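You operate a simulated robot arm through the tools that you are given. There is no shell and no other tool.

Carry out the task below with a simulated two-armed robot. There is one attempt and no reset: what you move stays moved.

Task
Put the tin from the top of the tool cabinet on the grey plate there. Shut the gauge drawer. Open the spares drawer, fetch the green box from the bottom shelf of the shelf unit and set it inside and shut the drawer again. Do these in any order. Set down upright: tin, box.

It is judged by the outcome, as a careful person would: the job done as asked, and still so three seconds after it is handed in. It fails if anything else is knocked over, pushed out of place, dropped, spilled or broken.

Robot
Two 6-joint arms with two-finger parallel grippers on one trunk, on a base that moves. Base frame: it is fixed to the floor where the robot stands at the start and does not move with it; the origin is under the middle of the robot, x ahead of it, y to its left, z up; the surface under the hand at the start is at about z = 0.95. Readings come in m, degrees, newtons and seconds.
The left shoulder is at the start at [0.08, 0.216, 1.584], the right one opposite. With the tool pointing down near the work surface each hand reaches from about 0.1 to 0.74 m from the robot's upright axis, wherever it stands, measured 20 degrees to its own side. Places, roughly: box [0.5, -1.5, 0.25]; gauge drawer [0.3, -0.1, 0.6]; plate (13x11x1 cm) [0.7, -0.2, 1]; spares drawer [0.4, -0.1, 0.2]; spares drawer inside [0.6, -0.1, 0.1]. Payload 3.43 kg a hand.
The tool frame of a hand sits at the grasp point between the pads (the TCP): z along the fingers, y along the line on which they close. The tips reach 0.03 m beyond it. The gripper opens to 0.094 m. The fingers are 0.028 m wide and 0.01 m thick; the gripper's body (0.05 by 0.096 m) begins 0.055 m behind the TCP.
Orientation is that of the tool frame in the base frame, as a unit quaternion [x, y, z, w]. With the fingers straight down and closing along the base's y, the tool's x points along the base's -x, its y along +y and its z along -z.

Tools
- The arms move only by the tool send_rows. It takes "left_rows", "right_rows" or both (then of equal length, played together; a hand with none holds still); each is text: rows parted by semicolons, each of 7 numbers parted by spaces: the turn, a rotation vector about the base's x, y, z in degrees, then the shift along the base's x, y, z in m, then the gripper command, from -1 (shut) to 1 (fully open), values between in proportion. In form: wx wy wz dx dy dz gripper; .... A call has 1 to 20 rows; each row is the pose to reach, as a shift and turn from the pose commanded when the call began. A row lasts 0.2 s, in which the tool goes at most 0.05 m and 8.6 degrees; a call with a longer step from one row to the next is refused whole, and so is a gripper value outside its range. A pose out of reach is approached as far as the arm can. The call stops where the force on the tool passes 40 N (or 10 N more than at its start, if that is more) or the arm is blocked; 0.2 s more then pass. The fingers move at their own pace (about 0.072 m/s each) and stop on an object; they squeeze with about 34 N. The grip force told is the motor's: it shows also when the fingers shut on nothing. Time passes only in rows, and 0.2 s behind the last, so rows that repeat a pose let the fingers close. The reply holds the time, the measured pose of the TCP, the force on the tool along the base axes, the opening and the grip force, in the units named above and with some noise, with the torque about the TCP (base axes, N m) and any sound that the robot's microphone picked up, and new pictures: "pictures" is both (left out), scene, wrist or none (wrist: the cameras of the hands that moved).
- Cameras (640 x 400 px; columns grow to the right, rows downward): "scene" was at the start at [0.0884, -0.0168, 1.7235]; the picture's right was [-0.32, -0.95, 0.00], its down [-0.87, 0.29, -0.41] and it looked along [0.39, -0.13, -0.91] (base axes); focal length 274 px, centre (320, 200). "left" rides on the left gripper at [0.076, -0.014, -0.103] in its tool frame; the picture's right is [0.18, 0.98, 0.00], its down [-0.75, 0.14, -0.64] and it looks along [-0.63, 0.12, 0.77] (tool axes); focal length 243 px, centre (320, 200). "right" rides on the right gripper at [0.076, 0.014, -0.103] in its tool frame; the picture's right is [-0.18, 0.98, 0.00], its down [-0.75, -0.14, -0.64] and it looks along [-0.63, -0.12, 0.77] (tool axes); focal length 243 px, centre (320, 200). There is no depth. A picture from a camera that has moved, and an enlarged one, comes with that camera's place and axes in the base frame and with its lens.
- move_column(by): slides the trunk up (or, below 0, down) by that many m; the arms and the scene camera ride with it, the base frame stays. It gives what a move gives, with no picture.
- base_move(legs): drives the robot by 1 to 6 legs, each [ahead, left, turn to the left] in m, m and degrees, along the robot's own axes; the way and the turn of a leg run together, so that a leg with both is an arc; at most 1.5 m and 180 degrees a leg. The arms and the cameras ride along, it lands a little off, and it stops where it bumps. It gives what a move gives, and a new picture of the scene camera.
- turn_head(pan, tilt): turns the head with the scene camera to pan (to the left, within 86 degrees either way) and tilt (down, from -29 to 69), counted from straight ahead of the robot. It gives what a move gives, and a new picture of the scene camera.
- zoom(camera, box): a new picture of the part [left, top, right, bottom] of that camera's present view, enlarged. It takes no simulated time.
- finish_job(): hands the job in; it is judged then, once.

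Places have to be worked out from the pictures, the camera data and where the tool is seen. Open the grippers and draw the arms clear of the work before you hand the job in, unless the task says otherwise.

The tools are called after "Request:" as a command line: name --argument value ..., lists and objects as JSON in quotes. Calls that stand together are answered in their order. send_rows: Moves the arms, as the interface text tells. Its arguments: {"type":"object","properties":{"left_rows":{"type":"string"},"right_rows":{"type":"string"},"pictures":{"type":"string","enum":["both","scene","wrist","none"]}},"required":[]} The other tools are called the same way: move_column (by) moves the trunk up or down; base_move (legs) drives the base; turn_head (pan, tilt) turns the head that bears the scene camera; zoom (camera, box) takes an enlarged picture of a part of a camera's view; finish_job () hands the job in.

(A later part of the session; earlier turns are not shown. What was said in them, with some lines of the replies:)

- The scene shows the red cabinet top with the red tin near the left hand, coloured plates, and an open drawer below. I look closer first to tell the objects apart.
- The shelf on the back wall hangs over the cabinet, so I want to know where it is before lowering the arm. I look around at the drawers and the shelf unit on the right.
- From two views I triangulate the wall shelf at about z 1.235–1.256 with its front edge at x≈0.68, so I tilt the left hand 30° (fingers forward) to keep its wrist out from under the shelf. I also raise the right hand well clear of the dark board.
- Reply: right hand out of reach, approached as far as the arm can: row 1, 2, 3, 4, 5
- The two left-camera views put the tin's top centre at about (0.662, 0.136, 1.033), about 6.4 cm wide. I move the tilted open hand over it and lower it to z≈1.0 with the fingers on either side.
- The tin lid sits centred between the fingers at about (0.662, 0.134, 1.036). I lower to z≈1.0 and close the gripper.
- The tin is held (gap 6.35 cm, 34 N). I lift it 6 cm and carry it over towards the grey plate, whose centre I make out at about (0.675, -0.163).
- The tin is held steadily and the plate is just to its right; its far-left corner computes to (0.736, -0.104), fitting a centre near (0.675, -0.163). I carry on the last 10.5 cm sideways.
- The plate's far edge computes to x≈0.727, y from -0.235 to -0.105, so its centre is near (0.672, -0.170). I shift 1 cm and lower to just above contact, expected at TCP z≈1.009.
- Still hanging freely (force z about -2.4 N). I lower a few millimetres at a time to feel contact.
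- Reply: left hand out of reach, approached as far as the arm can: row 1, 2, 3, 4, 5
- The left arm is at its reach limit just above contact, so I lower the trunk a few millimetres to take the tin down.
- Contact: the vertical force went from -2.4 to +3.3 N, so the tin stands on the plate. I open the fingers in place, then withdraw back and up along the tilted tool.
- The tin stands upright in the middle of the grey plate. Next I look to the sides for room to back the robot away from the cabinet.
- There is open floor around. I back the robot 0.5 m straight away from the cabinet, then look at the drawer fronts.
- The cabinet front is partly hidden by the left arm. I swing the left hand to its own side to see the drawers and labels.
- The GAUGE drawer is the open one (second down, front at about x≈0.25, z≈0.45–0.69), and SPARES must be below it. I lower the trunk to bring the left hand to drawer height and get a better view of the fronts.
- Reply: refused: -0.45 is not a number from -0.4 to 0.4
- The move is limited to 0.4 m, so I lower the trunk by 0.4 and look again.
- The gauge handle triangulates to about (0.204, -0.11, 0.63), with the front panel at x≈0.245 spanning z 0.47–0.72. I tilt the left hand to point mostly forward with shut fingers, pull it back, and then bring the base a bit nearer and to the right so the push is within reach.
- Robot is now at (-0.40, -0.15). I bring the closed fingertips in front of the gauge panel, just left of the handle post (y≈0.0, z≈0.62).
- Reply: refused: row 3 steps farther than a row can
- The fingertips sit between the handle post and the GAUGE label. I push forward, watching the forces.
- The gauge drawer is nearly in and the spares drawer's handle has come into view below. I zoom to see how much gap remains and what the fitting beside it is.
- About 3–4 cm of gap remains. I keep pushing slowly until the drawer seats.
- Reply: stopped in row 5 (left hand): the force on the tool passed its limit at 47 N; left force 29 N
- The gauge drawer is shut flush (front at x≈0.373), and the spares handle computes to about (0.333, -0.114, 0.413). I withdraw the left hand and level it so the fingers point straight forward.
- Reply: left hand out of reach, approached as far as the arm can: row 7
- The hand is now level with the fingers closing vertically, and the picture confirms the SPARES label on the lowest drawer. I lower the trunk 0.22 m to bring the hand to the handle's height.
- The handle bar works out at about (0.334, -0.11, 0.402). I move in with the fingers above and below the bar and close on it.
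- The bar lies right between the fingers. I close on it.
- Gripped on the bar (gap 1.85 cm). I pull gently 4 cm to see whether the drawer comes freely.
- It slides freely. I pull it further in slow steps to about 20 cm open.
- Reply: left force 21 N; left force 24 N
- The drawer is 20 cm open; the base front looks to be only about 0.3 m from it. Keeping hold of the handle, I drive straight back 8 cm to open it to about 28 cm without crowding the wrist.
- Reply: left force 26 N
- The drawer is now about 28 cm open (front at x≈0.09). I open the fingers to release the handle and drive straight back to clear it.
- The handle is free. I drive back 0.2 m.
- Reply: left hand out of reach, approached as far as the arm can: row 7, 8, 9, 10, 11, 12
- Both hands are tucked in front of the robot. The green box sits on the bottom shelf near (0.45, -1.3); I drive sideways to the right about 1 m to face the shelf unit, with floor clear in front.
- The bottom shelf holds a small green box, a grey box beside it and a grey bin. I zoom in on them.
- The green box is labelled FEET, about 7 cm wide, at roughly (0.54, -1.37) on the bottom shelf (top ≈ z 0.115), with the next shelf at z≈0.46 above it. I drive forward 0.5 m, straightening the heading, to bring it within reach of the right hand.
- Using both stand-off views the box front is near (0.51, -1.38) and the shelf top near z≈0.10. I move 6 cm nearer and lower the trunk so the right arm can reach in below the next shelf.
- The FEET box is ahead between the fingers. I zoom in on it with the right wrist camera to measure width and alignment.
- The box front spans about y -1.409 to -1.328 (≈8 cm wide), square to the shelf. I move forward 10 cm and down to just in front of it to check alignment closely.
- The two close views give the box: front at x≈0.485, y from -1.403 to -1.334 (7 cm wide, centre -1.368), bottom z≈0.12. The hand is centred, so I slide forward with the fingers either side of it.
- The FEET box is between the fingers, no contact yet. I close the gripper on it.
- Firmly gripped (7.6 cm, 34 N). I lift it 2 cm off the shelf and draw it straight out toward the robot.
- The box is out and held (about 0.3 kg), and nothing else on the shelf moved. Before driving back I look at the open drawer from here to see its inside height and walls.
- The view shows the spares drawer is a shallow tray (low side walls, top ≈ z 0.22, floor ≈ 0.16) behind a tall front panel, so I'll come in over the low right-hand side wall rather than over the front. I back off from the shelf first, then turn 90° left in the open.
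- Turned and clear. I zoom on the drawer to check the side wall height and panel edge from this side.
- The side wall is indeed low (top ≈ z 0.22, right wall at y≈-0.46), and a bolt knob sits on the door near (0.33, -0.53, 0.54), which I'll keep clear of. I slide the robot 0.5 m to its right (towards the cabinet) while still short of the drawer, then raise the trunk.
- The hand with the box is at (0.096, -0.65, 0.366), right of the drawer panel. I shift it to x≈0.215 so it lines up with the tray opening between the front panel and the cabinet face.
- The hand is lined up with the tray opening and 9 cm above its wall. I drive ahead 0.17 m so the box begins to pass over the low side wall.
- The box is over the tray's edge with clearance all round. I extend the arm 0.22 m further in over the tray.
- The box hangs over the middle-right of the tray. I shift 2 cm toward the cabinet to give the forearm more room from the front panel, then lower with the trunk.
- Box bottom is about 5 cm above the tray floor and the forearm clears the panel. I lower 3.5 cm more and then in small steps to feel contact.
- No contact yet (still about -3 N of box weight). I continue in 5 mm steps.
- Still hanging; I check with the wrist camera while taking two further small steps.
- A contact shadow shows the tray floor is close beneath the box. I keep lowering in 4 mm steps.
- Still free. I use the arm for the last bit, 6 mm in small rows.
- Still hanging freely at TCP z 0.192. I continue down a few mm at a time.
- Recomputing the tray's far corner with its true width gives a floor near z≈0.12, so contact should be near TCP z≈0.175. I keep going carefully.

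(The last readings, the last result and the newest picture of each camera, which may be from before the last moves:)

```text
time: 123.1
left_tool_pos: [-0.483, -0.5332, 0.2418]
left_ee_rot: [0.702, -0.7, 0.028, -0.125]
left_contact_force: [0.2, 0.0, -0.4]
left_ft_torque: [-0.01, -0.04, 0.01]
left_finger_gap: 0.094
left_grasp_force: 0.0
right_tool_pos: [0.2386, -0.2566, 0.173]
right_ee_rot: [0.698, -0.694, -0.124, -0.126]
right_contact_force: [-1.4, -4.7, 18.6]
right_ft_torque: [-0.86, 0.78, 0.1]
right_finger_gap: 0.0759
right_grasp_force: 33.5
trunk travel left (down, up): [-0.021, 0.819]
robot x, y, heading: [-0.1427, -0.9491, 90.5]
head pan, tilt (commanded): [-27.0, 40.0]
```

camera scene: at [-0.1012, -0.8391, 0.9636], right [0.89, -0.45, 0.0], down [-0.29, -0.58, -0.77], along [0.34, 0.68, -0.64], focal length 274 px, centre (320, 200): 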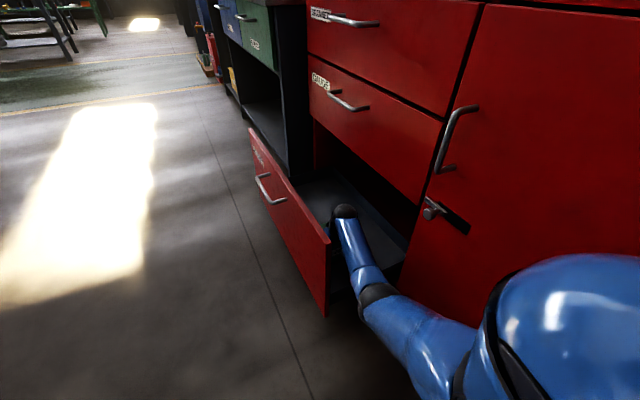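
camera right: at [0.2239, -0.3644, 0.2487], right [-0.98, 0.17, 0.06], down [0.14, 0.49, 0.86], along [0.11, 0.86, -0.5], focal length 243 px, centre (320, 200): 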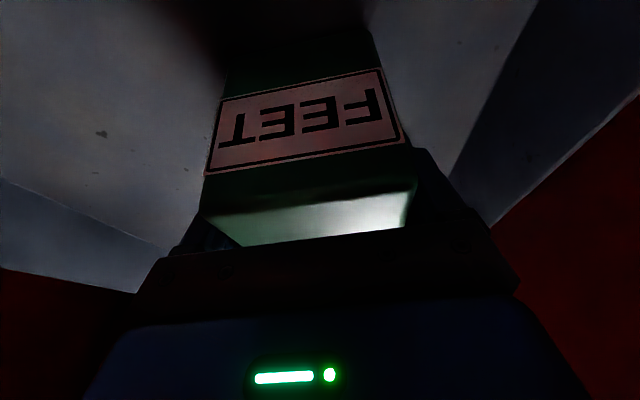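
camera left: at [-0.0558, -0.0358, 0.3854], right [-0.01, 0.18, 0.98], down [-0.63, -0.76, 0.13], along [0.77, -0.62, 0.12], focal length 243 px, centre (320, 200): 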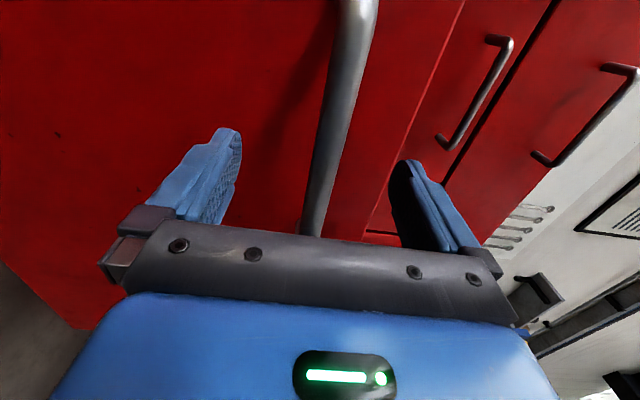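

Contact: the box sits on the tray floor (force up 18.6 N). I ease off 3 mm, open the fingers, and withdraw up along the tool axis.

Request:
send_rows --right_rows "0 0 0 0 0 0.003 -1; 0 0 0 0 0 0.003 -0.3; 0 0 0 0 0 0.003 0.7; 0 0 0 0 0 0.003 1; 0 0 0 0 0 0.003 1; 0 0 0 0 -0.006 0.02 1; 0 0 0 0 -0.014 0.04 1; 0 0 0 0 -0.024 0.07 1; 0 0 0 0 -0.034 0.1 1; 0 0 0 0 -0.045 0.13 1; 0 0 0 0 -0.045 0.13 1" --pictures "both"

Request:
zoom --camera "right" --box '[100, 0, 540, 275]'

```text
time: 125.5
left_tool_pos: [-0.4842, -0.531, 0.2427]
left_ee_rot: [0.703, -0.7, 0.028, -0.124]
left_contact_force: [0.4, -1.3, -0.8]
left_ft_torque: [-0.03, -0.03, 0.05]
left_finger_gap: 0.0941
left_grasp_force: 0.1
right_tool_pos: [0.2357, -0.3025, 0.2998]
right_ee_rot: [0.698, -0.694, -0.123, -0.124]
right_contact_force: [-0.2, -0.1, 0.0]
right_ft_torque: [0.02, 0.01, -0.01]
right_finger_gap: 0.0939
right_grasp_force: 0.1
trunk travel left (down, up): [-0.021, 0.819]
robot x, y, heading: [-0.1382, -0.9473, 90.2]
head pan, tilt (commanded): [-27.0, 40.0]
camera scene: at [-0.1014, -0.8396, 0.9637], right [0.89, -0.45, 0.0], down [-0.29, -0.58, -0.77], along [0.34, 0.69, -0.64], focal length 274 px, centre (320, 200)
camera right: at [0.2237, -0.4096, 0.3716], right [-0.98, 0.17, 0.06], down [0.14, 0.49, 0.86], along [0.11, 0.86, -0.5], focal length 243 px, centre (320, 200)
```

scene: 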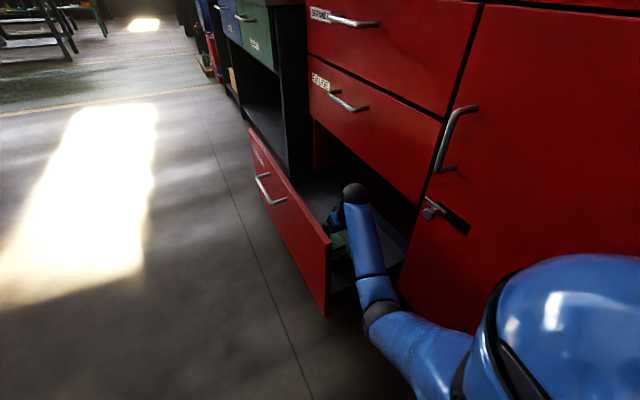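
right: 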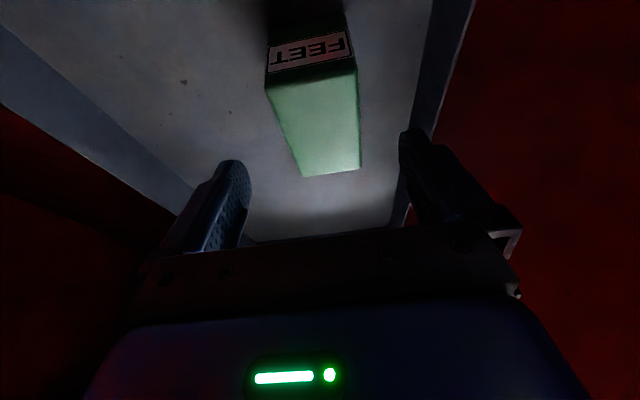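

```text
1.45 times, centred on (320, 138) of right
camera zoom: at [0.2237, -0.4096, 0.3716], right [-0.98, 0.17, 0.06], down [0.14, 0.49, 0.86], along [0.11, 0.86, -0.5], focal length 353 px, centre (320, 291)
```

zoom: 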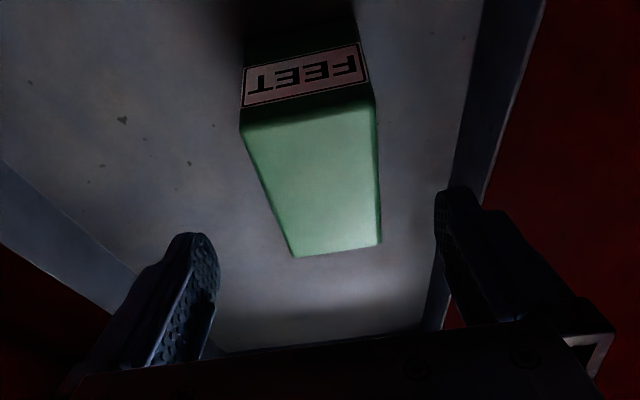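

The box stands upright on the tray floor. I back the robot straight out 0.35 m, after nudging the hand 1 cm away from the bolt knob side.

Request:
send_rows --right_rows "0 0 0 -0.006 0 0 1; 0 0 0 -0.012 0 0 1; 0 0 0 -0.012 0 0 1" --pictures "none"

Request:
base_move --legs '[[-0.35, 0, 0]]'

```text
time: 126.3
left_tool_pos: [-0.484, -0.5312, 0.2418]
left_ee_rot: [0.703, -0.7, 0.028, -0.123]
left_contact_force: [-0.5, -0.3, -0.7]
left_ft_torque: [0.01, 0.0, -0.02]
left_finger_gap: 0.0938
left_grasp_force: 0.1
right_tool_pos: [0.2239, -0.3022, 0.2999]
right_ee_rot: [0.699, -0.694, -0.122, -0.124]
right_contact_force: [0.3, 0.6, 0.1]
right_ft_torque: [0.0, 0.03, -0.05]
right_finger_gap: 0.094
right_grasp_force: 0.1
trunk travel left (down, up): [-0.021, 0.819]
robot x, y, heading: [-0.1423, -0.9422, 90.5]
head pan, tilt (commanded): [-27.0, 40.0]
```

```text
time: 128.6
left_tool_pos: [-0.481, -0.8829, 0.2416]
left_ee_rot: [0.705, -0.698, 0.027, -0.124]
left_contact_force: [-0.6, -0.3, 0.0]
left_ft_torque: [0.0, 0.0, 0.0]
left_finger_gap: 0.0939
left_grasp_force: 0.1
right_tool_pos: [0.2238, -0.6483, 0.3003]
right_ee_rot: [0.701, -0.692, -0.123, -0.123]
right_contact_force: [0.9, 0.8, -0.8]
right_ft_torque: [-0.02, 0.0, 0.0]
right_finger_gap: 0.094
right_grasp_force: 0.1
trunk travel left (down, up): [-0.021, 0.819]
robot x, y, heading: [-0.1378, -1.2936, 90.7]
head pan, tilt (commanded): [-27.0, 40.0]
camera scene: at [-0.0983, -1.1876, 0.9638], right [0.9, -0.44, 0.0], down [-0.28, -0.58, -0.77], along [0.34, 0.69, -0.64], focal length 274 px, centre (320, 200)
```

scene: 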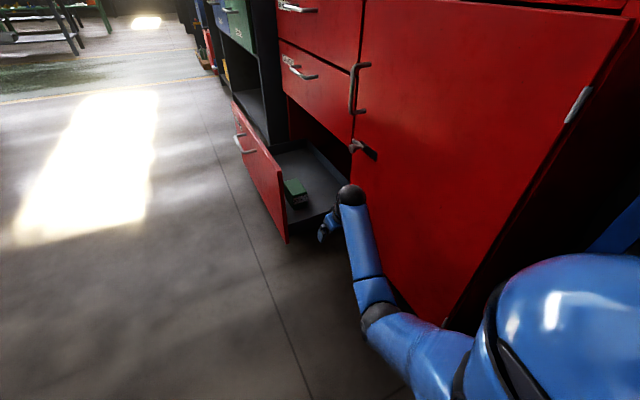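

The green box is standing in the tray and the hand is clear of the drawer. I move the robot away from the cabinet, turn back to face it, then raise the trunk for the push.

Request:
base_move --legs '[[0, 0.6, 0], [0, 0, -90.7]]'

Request:
move_column --by 0.13

```text
time: 135.8
left_tool_pos: [-0.3308, -0.9618, 0.2417]
left_ee_rot: [0.001, 0.992, -0.107, 0.068]
left_contact_force: [0.2, 0.7, -0.2]
left_ft_torque: [-0.02, -0.01, -0.01]
left_finger_gap: 0.094
left_grasp_force: 0.0
right_tool_pos: [-0.1054, -1.6718, 0.3006]
right_ee_rot: [0.001, 0.985, -0.001, 0.174]
right_contact_force: [0.1, 0.1, -0.2]
right_ft_torque: [0.01, -0.03, 0.03]
right_finger_gap: 0.0941
right_grasp_force: 0.0
trunk travel left (down, up): [-0.021, 0.819]
robot x, y, heading: [-0.7518, -1.3015, 0.0]
head pan, tilt (commanded): [-27.0, 40.0]
camera scene: at [-0.6409, -1.3383, 0.9637], right [-0.45, -0.89, 0.0], down [-0.57, 0.29, -0.77], along [0.68, -0.35, -0.64], focal length 274 px, centre (320, 200)
```

scene: 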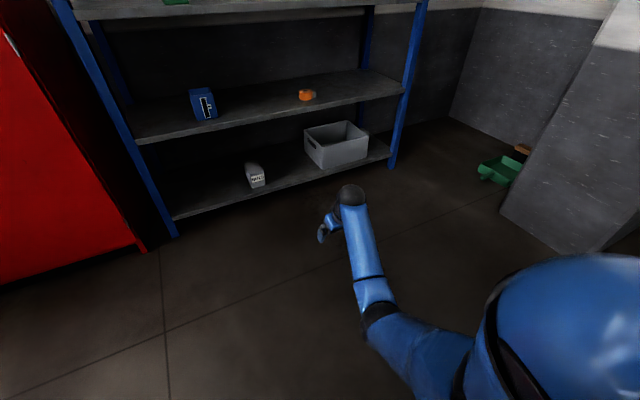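

```text
time: 137.4
left_tool_pos: [-0.3304, -0.9619, 0.3728]
left_ee_rot: [0.001, 0.992, -0.108, 0.068]
left_contact_force: [-0.5, -0.4, 0.7]
left_ft_torque: [0.04, -0.01, 0.01]
left_finger_gap: 0.0938
left_grasp_force: 0.0
right_tool_pos: [-0.1058, -1.6722, 0.4307]
right_ee_rot: [0.0, 0.985, -0.001, 0.175]
right_contact_force: [0.2, -0.3, 0.5]
right_ft_torque: [-0.02, -0.04, -0.01]
right_finger_gap: 0.0941
right_grasp_force: 0.1
trunk travel left (down, up): [-0.151, 0.689]
robot x, y, heading: [-0.7461, -1.3003, -0.1]
head pan, tilt (commanded): [-27.0, 40.0]
```

The shelf is undisturbed. I tilt the right hand to 60° with shut fingers for pushing, and drive left to the drawer.

Request:
send_rows --right_rows "0 -8 0 -0.02 0 0 0.4; 0 -16 0 -0.04 0 0 -0.2; 0 -24 0 -0.06 0 0 -1; 0 -32 0 -0.08 0 0 -1; 0 -40 0 -0.1 0 0 -1; 0 -40 0 -0.1 0 0 -1" --pictures "none"

Request:
base_move --legs '[[0, 1.25, 0]]'

Request:
turn_head --pan -5 --tilt 40

```text
time: 138.8
left_tool_pos: [-0.3295, -0.9613, 0.3713]
left_ee_rot: [0.002, 0.992, -0.107, 0.067]
left_contact_force: [0.6, -0.1, -0.8]
left_ft_torque: [0.01, -0.03, -0.04]
left_finger_gap: 0.0939
left_grasp_force: 0.1
right_tool_pos: [-0.2067, -1.6738, 0.4305]
right_ee_rot: [0.0, 0.865, 0.0, 0.501]
right_contact_force: [0.4, -0.2, -0.5]
right_ft_torque: [0.03, 0.01, -0.02]
right_finger_gap: 0.0001
right_grasp_force: 33.0
trunk travel left (down, up): [-0.151, 0.689]
robot x, y, heading: [-0.7478, -1.303, -0.0]
head pan, tilt (commanded): [-27.0, 40.0]
```

```text
time: 145.1
left_tool_pos: [-0.3089, 0.2833, 0.3712]
left_ee_rot: [0.013, 0.992, -0.109, 0.066]
left_contact_force: [1.0, 0.6, 0.7]
left_ft_torque: [0.02, 0.04, 0.0]
left_finger_gap: 0.0938
left_grasp_force: 0.1
right_tool_pos: [-0.2015, -0.4294, 0.4291]
right_ee_rot: [0.011, 0.865, -0.007, 0.501]
right_contact_force: [0.8, 0.4, -0.6]
right_ft_torque: [-0.01, 0.03, -0.01]
right_finger_gap: 0.0
right_grasp_force: 33.1
trunk travel left (down, up): [-0.151, 0.689]
robot x, y, heading: [-0.7345, -0.0481, -1.3]
head pan, tilt (commanded): [-27.0, 40.0]
camera scene: at [-0.6282, -0.0859, 1.0937], right [-0.47, -0.88, 0.0], down [-0.57, 0.3, -0.77], along [0.67, -0.36, -0.64], focal length 274 px, centre (320, 200)
```

scene: 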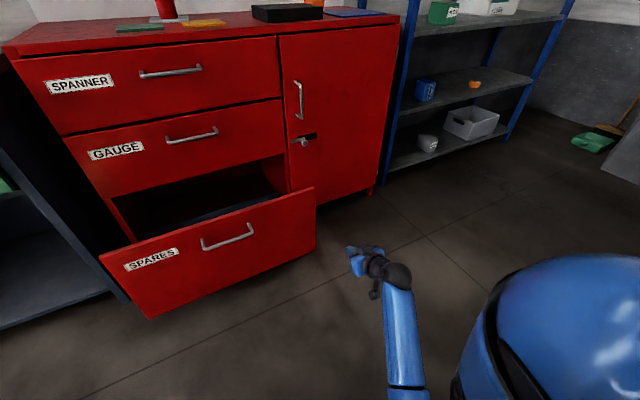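

```text
time: 146.0
left_tool_pos: [-0.3099, 0.2834, 0.3714]
left_ee_rot: [0.012, 0.992, -0.108, 0.066]
left_contact_force: [-0.1, -0.7, 0.5]
left_ft_torque: [0.03, 0.02, -0.01]
left_finger_gap: 0.094
left_grasp_force: 0.1
right_tool_pos: [-0.2012, -0.4301, 0.4314]
right_ee_rot: [0.01, 0.865, -0.006, 0.501]
right_contact_force: [-0.2, 0.1, 1.6]
right_ft_torque: [0.02, -0.02, -0.02]
right_finger_gap: 0.0
right_grasp_force: 33.0
trunk travel left (down, up): [-0.151, 0.689]
robot x, y, heading: [-0.7326, -0.0493, -1.3]
head pan, tilt (commanded): [-5.0, 40.0]
camera scene: at [-0.6186, -0.0551, 1.0937], right [-0.11, -0.99, 0.0], down [-0.64, 0.07, -0.77], along [0.76, -0.08, -0.64], focal length 274 px, centre (320, 200)
```

scene: 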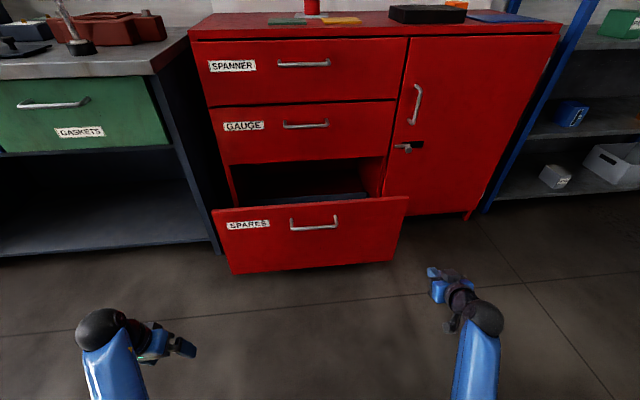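

The drawer front is ahead. I line the right fingertips up right of the handle at panel height (y≈-0.24, z≈0.34), then drive forward 0.28 m to just in front of the panel.

Request:
send_rows --right_rows "0 0 0 -0.01 0.03 -0.015 -1; 0 0 0 -0.02 0.06 -0.03 -1; 0 0 0 -0.03 0.09 -0.045 -1; 0 0 0 -0.04 0.12 -0.06 -1; 0 0 0 -0.055 0.155 -0.07 -1; 0 0 0 -0.07 0.19 -0.08 -1; 0 0 0 -0.07 0.19 -0.08 -1" --pictures "none"

Request:
base_move --legs '[[0.27, 0, 1.3]]'

```text
time: 147.6
left_tool_pos: [-0.3096, 0.2842, 0.3721]
left_ee_rot: [0.012, 0.992, -0.108, 0.067]
left_contact_force: [-0.1, -0.3, -1.3]
left_ft_torque: [0.0, -0.01, -0.01]
left_finger_gap: 0.094
left_grasp_force: 0.0
right_tool_pos: [-0.2713, -0.2419, 0.3507]
right_ee_rot: [0.01, 0.865, -0.006, 0.501]
right_contact_force: [0.2, -0.1, 0.9]
right_ft_torque: [-0.01, -0.02, 0.04]
right_finger_gap: 0.0001
right_grasp_force: 32.2
trunk travel left (down, up): [-0.151, 0.689]
robot x, y, heading: [-0.7342, -0.0423, -1.3]
head pan, tilt (commanded): [-5.0, 40.0]
```

```text
time: 149.6
left_tool_pos: [-0.0359, 0.2884, 0.3713]
left_ee_rot: [0.002, 0.992, -0.108, 0.066]
left_contact_force: [0.0, -1.2, 0.9]
left_ft_torque: [-0.02, 0.02, -0.02]
left_finger_gap: 0.094
left_grasp_force: 0.0
right_tool_pos: [0.0125, -0.2348, 0.3507]
right_ee_rot: [0.002, 0.866, -0.002, 0.5]
right_contact_force: [-0.3, -0.7, -0.3]
right_ft_torque: [0.02, -0.04, -0.03]
right_finger_gap: 0.0
right_grasp_force: 33.1
trunk travel left (down, up): [-0.151, 0.689]
robot x, y, heading: [-0.4563, -0.0486, -0.1]
head pan, tilt (commanded): [-5.0, 40.0]
camera scene: at [-0.3381, -0.0558, 1.0936], right [-0.09, -1.0, 0.0], down [-0.64, 0.06, -0.77], along [0.76, -0.07, -0.64], focal length 274 px, centre (320, 200)
```

scene: 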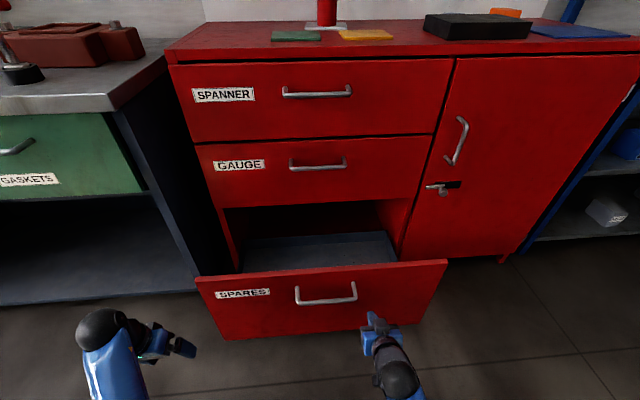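

The fingertips are just right of the handle and in front of the panel. I push the drawer in at a gentle pace.

Request:
send_rows --right_rows "0 0 0 0.012 0 0 -1; 0 0 0 0.024 0 0 -1; 0 0 0 0.036 0 0 -1; 0 0 0 0.046 0 0 -1; 0 0 0 0.054 0 0 -1; 0 0 0 0.062 0 0 -1; 0 0 0 0.070 0 0 -1; 0 0 0 0.080 0 0 -1; 0 0 0 0.092 0 0 -1; 0 0 0 0.104 0 0 -1; 0 0 0 0.116 0 0 -1; 0 0 0 0.128 0 0 -1; 0 0 0 0.140 0 0 -1; 0 0 0 0.152 0 0 -1; 0 0 0 0.164 0 0 -1; 0 0 0 0.176 0 0 -1; 0 0 0 0.188 0 0 -1; 0 0 0 0.20 0 0 -1; 0 0 0 0.21 0 0 -1; 0 0 0 0.218 0 0 -1" --pictures "scene"

```text
time: 153.8
left_tool_pos: [-0.0372, 0.2887, 0.3706]
left_ee_rot: [0.001, 0.992, -0.107, 0.067]
left_contact_force: [0.0, 0.3, -1.2]
left_ft_torque: [0.02, 0.0, -0.01]
left_finger_gap: 0.0942
left_grasp_force: 0.1
right_tool_pos: [0.2272, -0.2358, 0.3507]
right_ee_rot: [0.001, 0.865, -0.001, 0.501]
right_contact_force: [-0.2, 0.2, -0.5]
right_ft_torque: [0.01, 0.04, -0.01]
right_finger_gap: 0.0002
right_grasp_force: 32.7
trunk travel left (down, up): [-0.151, 0.689]
robot x, y, heading: [-0.4556, -0.0495, -0.1]
head pan, tilt (commanded): [-5.0, 40.0]
camera scene: at [-0.3384, -0.0558, 1.0937], right [-0.09, -1.0, 0.0], down [-0.64, 0.06, -0.77], along [0.76, -0.07, -0.64], focal length 274 px, centre (320, 200)
```

scene: 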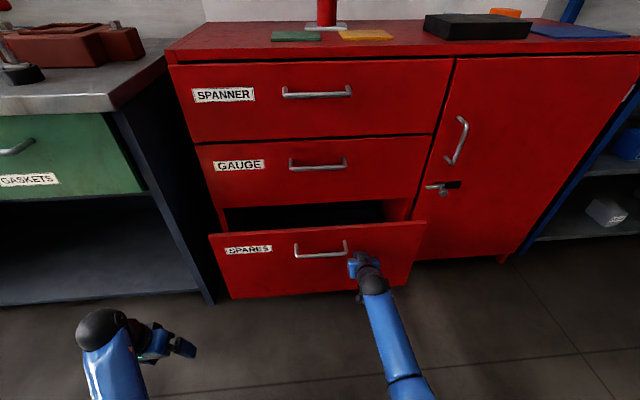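

About 12 cm remain. I carry on gently to the end.

Request:
send_rows --right_rows "0 0 0 0.01 0 0 -1; 0 0 0 0.02 0 0 -1; 0 0 0 0.03 0 0 -1; 0 0 0 0.04 0 0 -1; 0 0 0 0.05 0 0 -1; 0 0 0 0.06 0 0 -1; 0 0 0 0.07 0 0 -1; 0 0 0 0.08 0 0 -1; 0 0 0 0.088 0 0 -1; 0 0 0 0.095 0 0 -1; 0 0 0 0.102 0 0 -1; 0 0 0 0.108 0 0 -1; 0 0 0 0.113 0 0 -1; 0 0 0 0.118 0 0 -1; 0 0 0 0.123 0 0 -1; 0 0 0 0.128 0 0 -1; 0 0 0 0.132 0 0 -1" --pictures "scene"

Request:
zoom --camera "scene" --box '[180, 40, 480, 300]'

```text
time: 157.0
left_tool_pos: [-0.0371, 0.2882, 0.3723]
left_ee_rot: [0.003, 0.992, -0.109, 0.068]
left_contact_force: [-0.4, 0.1, 0.4]
left_ft_torque: [-0.01, 0.05, -0.01]
left_finger_gap: 0.0939
left_grasp_force: 0.1
right_tool_pos: [0.3464, -0.2364, 0.346]
right_ee_rot: [0.001, 0.868, -0.001, 0.497]
right_contact_force: [-10.9, 0.8, 6.1]
right_ft_torque: [0.01, -0.12, 0.01]
right_finger_gap: 0.0003
right_grasp_force: 32.9
trunk travel left (down, up): [-0.151, 0.689]
robot x, y, heading: [-0.4551, -0.0492, -0.2]
head pan, tilt (commanded): [-5.0, 40.0]
stopped in row 16 (right hand): the force on the tool passed its limit at 49 N (the readings are from after the stop); the commanded pose is now the measured one
camera scene: at [-0.3411, -0.0558, 1.0938], right [-0.09, -1.0, 0.0], down [-0.64, 0.06, -0.77], along [0.76, -0.07, -0.64], focal length 274 px, centre (320, 200)
```

scene: 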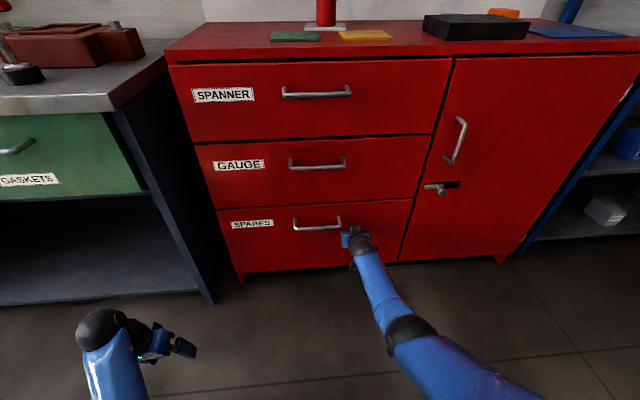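

```text
1.54 times, centred on (330, 170) of scene
camera zoom: at [-0.3411, -0.0558, 1.0938], right [-0.09, -1.0, 0.0], down [-0.64, 0.06, -0.77], along [0.76, -0.07, -0.64], focal length 422 px, centre (305, 246)
```

zoom: 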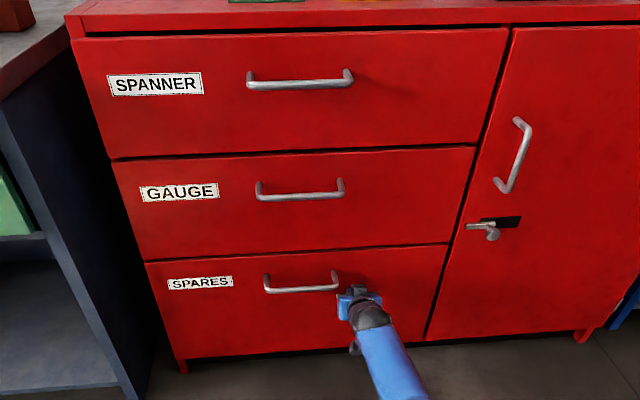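

The spares drawer is shut flush (same stop position as the gauge drawer). I withdraw the hand, then back the robot off and check everything.

Request:
send_rows --right_rows "0 0 0 -0.02 0 0 -1; 0 0 0 -0.05 0 0 -1; 0 0 0 -0.09 0 0 -1; 0 0 0 -0.13 0 0 -0.5; 0 0 0 -0.17 0 0 0; 0 0 0 -0.21 0 0 0.5; 0 0 0 -0.25 0 0 1; 0 0 0 -0.28 0 0 1; 0 0 0 -0.28 0 0 1" --pictures "none"

Request:
base_move --legs '[[-0.35, 0, 0]]'

Request:
move_column --by 0.4

Request:
turn_head --pan -5 --tilt 35

Request:
zoom --camera "scene" --box '[200, 80, 520, 290]'

```text
time: 159.0
left_tool_pos: [-0.0369, 0.288, 0.3714]
left_ee_rot: [0.003, 0.992, -0.107, 0.067]
left_contact_force: [-0.9, -0.3, 0.2]
left_ft_torque: [-0.01, -0.02, 0.02]
left_finger_gap: 0.0937
left_grasp_force: 0.1
right_tool_pos: [0.0694, -0.2347, 0.3465]
right_ee_rot: [0.001, 0.868, -0.001, 0.497]
right_contact_force: [0.5, 0.6, -0.1]
right_ft_torque: [0.0, -0.01, 0.03]
right_finger_gap: 0.094
right_grasp_force: 0.0
trunk travel left (down, up): [-0.151, 0.689]
robot x, y, heading: [-0.457, -0.0502, -0.1]
head pan, tilt (commanded): [-5.0, 40.0]
```

```text
time: 161.3
left_tool_pos: [-0.3923, 0.2907, 0.3725]
left_ee_rot: [0.002, 0.992, -0.106, 0.068]
left_contact_force: [-0.5, -0.2, 0.7]
left_ft_torque: [0.01, -0.01, 0.02]
left_finger_gap: 0.0939
left_grasp_force: 0.1
right_tool_pos: [-0.2849, -0.2332, 0.3473]
right_ee_rot: [0.001, 0.868, -0.001, 0.497]
right_contact_force: [-0.7, -0.5, 0.1]
right_ft_torque: [0.02, 0.0, -0.05]
right_finger_gap: 0.0942
right_grasp_force: 0.0
trunk travel left (down, up): [-0.151, 0.689]
robot x, y, heading: [-0.8084, -0.0496, -0.1]
head pan, tilt (commanded): [-5.0, 40.0]
camera scene: at [-0.6953, -0.0553, 1.0938], right [-0.09, -1.0, 0.0], down [-0.64, 0.06, -0.77], along [0.76, -0.07, -0.64], focal length 274 px, centre (320, 200)
```

scene: 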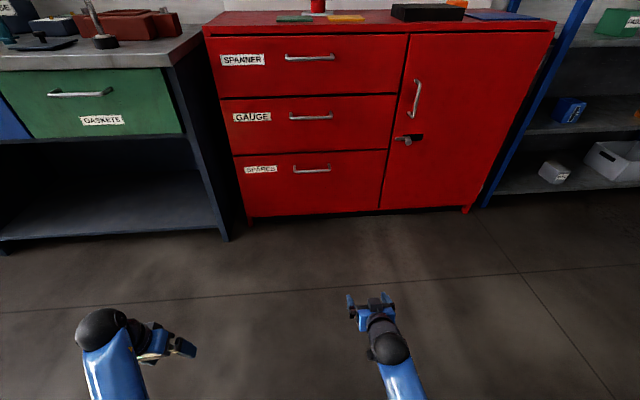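

```text
time: 165.1
left_tool_pos: [-0.3927, 0.2898, 0.7703]
left_ee_rot: [0.001, 0.992, -0.108, 0.067]
left_contact_force: [-0.8, 0.4, 0.6]
left_ft_torque: [0.0, 0.0, -0.02]
left_finger_gap: 0.094
left_grasp_force: 0.0
right_tool_pos: [-0.2857, -0.2337, 0.7463]
right_ee_rot: [0.001, 0.868, -0.001, 0.497]
right_contact_force: [-0.5, 0.1, -0.4]
right_ft_torque: [0.02, -0.01, 0.0]
right_finger_gap: 0.0939
right_grasp_force: 0.0
trunk travel left (down, up): [-0.551, 0.289]
robot x, y, heading: [-0.8148, -0.0483, 0.2]
head pan, tilt (commanded): [-5.0, 40.0]
```

```text
time: 165.8
left_tool_pos: [-0.3931, 0.2905, 0.7712]
left_ee_rot: [0.002, 0.992, -0.107, 0.068]
left_contact_force: [-0.3, 0.5, -0.2]
left_ft_torque: [0.01, -0.03, 0.0]
left_finger_gap: 0.0941
left_grasp_force: 0.0
right_tool_pos: [-0.2852, -0.2332, 0.7479]
right_ee_rot: [0.001, 0.868, -0.001, 0.497]
right_contact_force: [0.1, -0.1, 0.3]
right_ft_torque: [0.0, -0.01, -0.02]
right_finger_gap: 0.094
right_grasp_force: 0.0
trunk travel left (down, up): [-0.551, 0.289]
robot x, y, heading: [-0.8123, -0.0537, -0.1]
head pan, tilt (commanded): [-5.0, 35.0]
camera scene: at [-0.6917, -0.0555, 1.5012], right [-0.09, -1.0, 0.0], down [-0.57, 0.05, -0.82], along [0.82, -0.07, -0.57], focal length 274 px, centre (320, 200)
```

scene: 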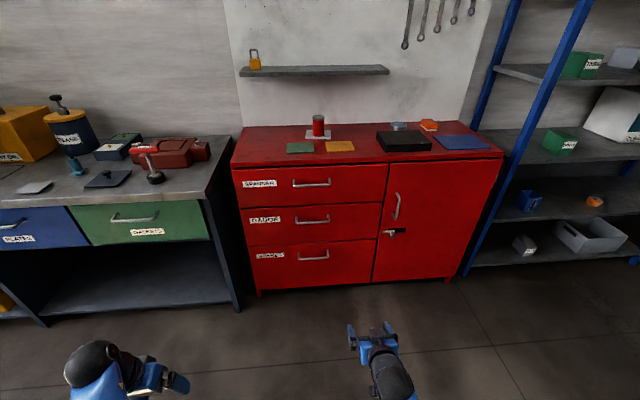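

```text
1.90 times, centred on (360, 185) of scene
camera zoom: at [-0.6917, -0.0555, 1.5012], right [-0.09, -1.0, 0.0], down [-0.57, 0.05, -0.82], along [0.82, -0.07, -0.57], focal length 522 px, centre (244, 229)
```

zoom: 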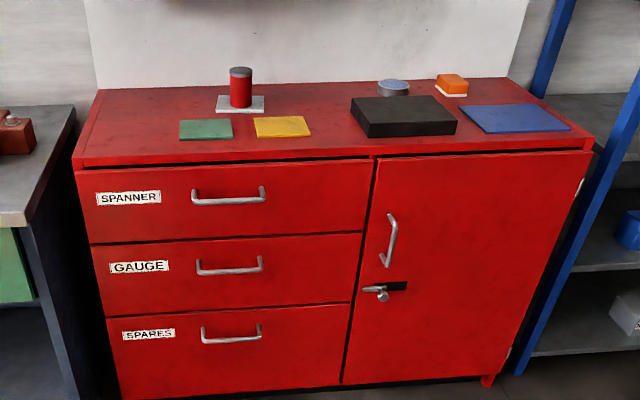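

All three drawers are flush shut, the tin stands upright on the grey plate, the green box is inside the spares drawer, the other items are where they were, and both open hands are clear. I hand the job in.

Request:
finish_job

```text
The job is handed in.
```

The job is done and handed in; I haven't had a verdict back.

- **Tin:** it stands upright on the grey plate on top of the tool cabinet.
- **Gauge drawer:** it is shut, flush with the cabinet front.
- **Green box:** I took the box labelled FEET from the bottom shelf and set it upright in the spares drawer. After letting go I saw it standing there. I couldn't see inside once the drawer was shut, but I pushed it closed slowly.
- **Spares drawer:** it is shut again, and it stopped at the same position as the gauge drawer.

In the last picture the drawers were all closed, and nothing else on the cabinet or shelves looked moved or knocked over. Both grippers are open and the arms are clear of the work.
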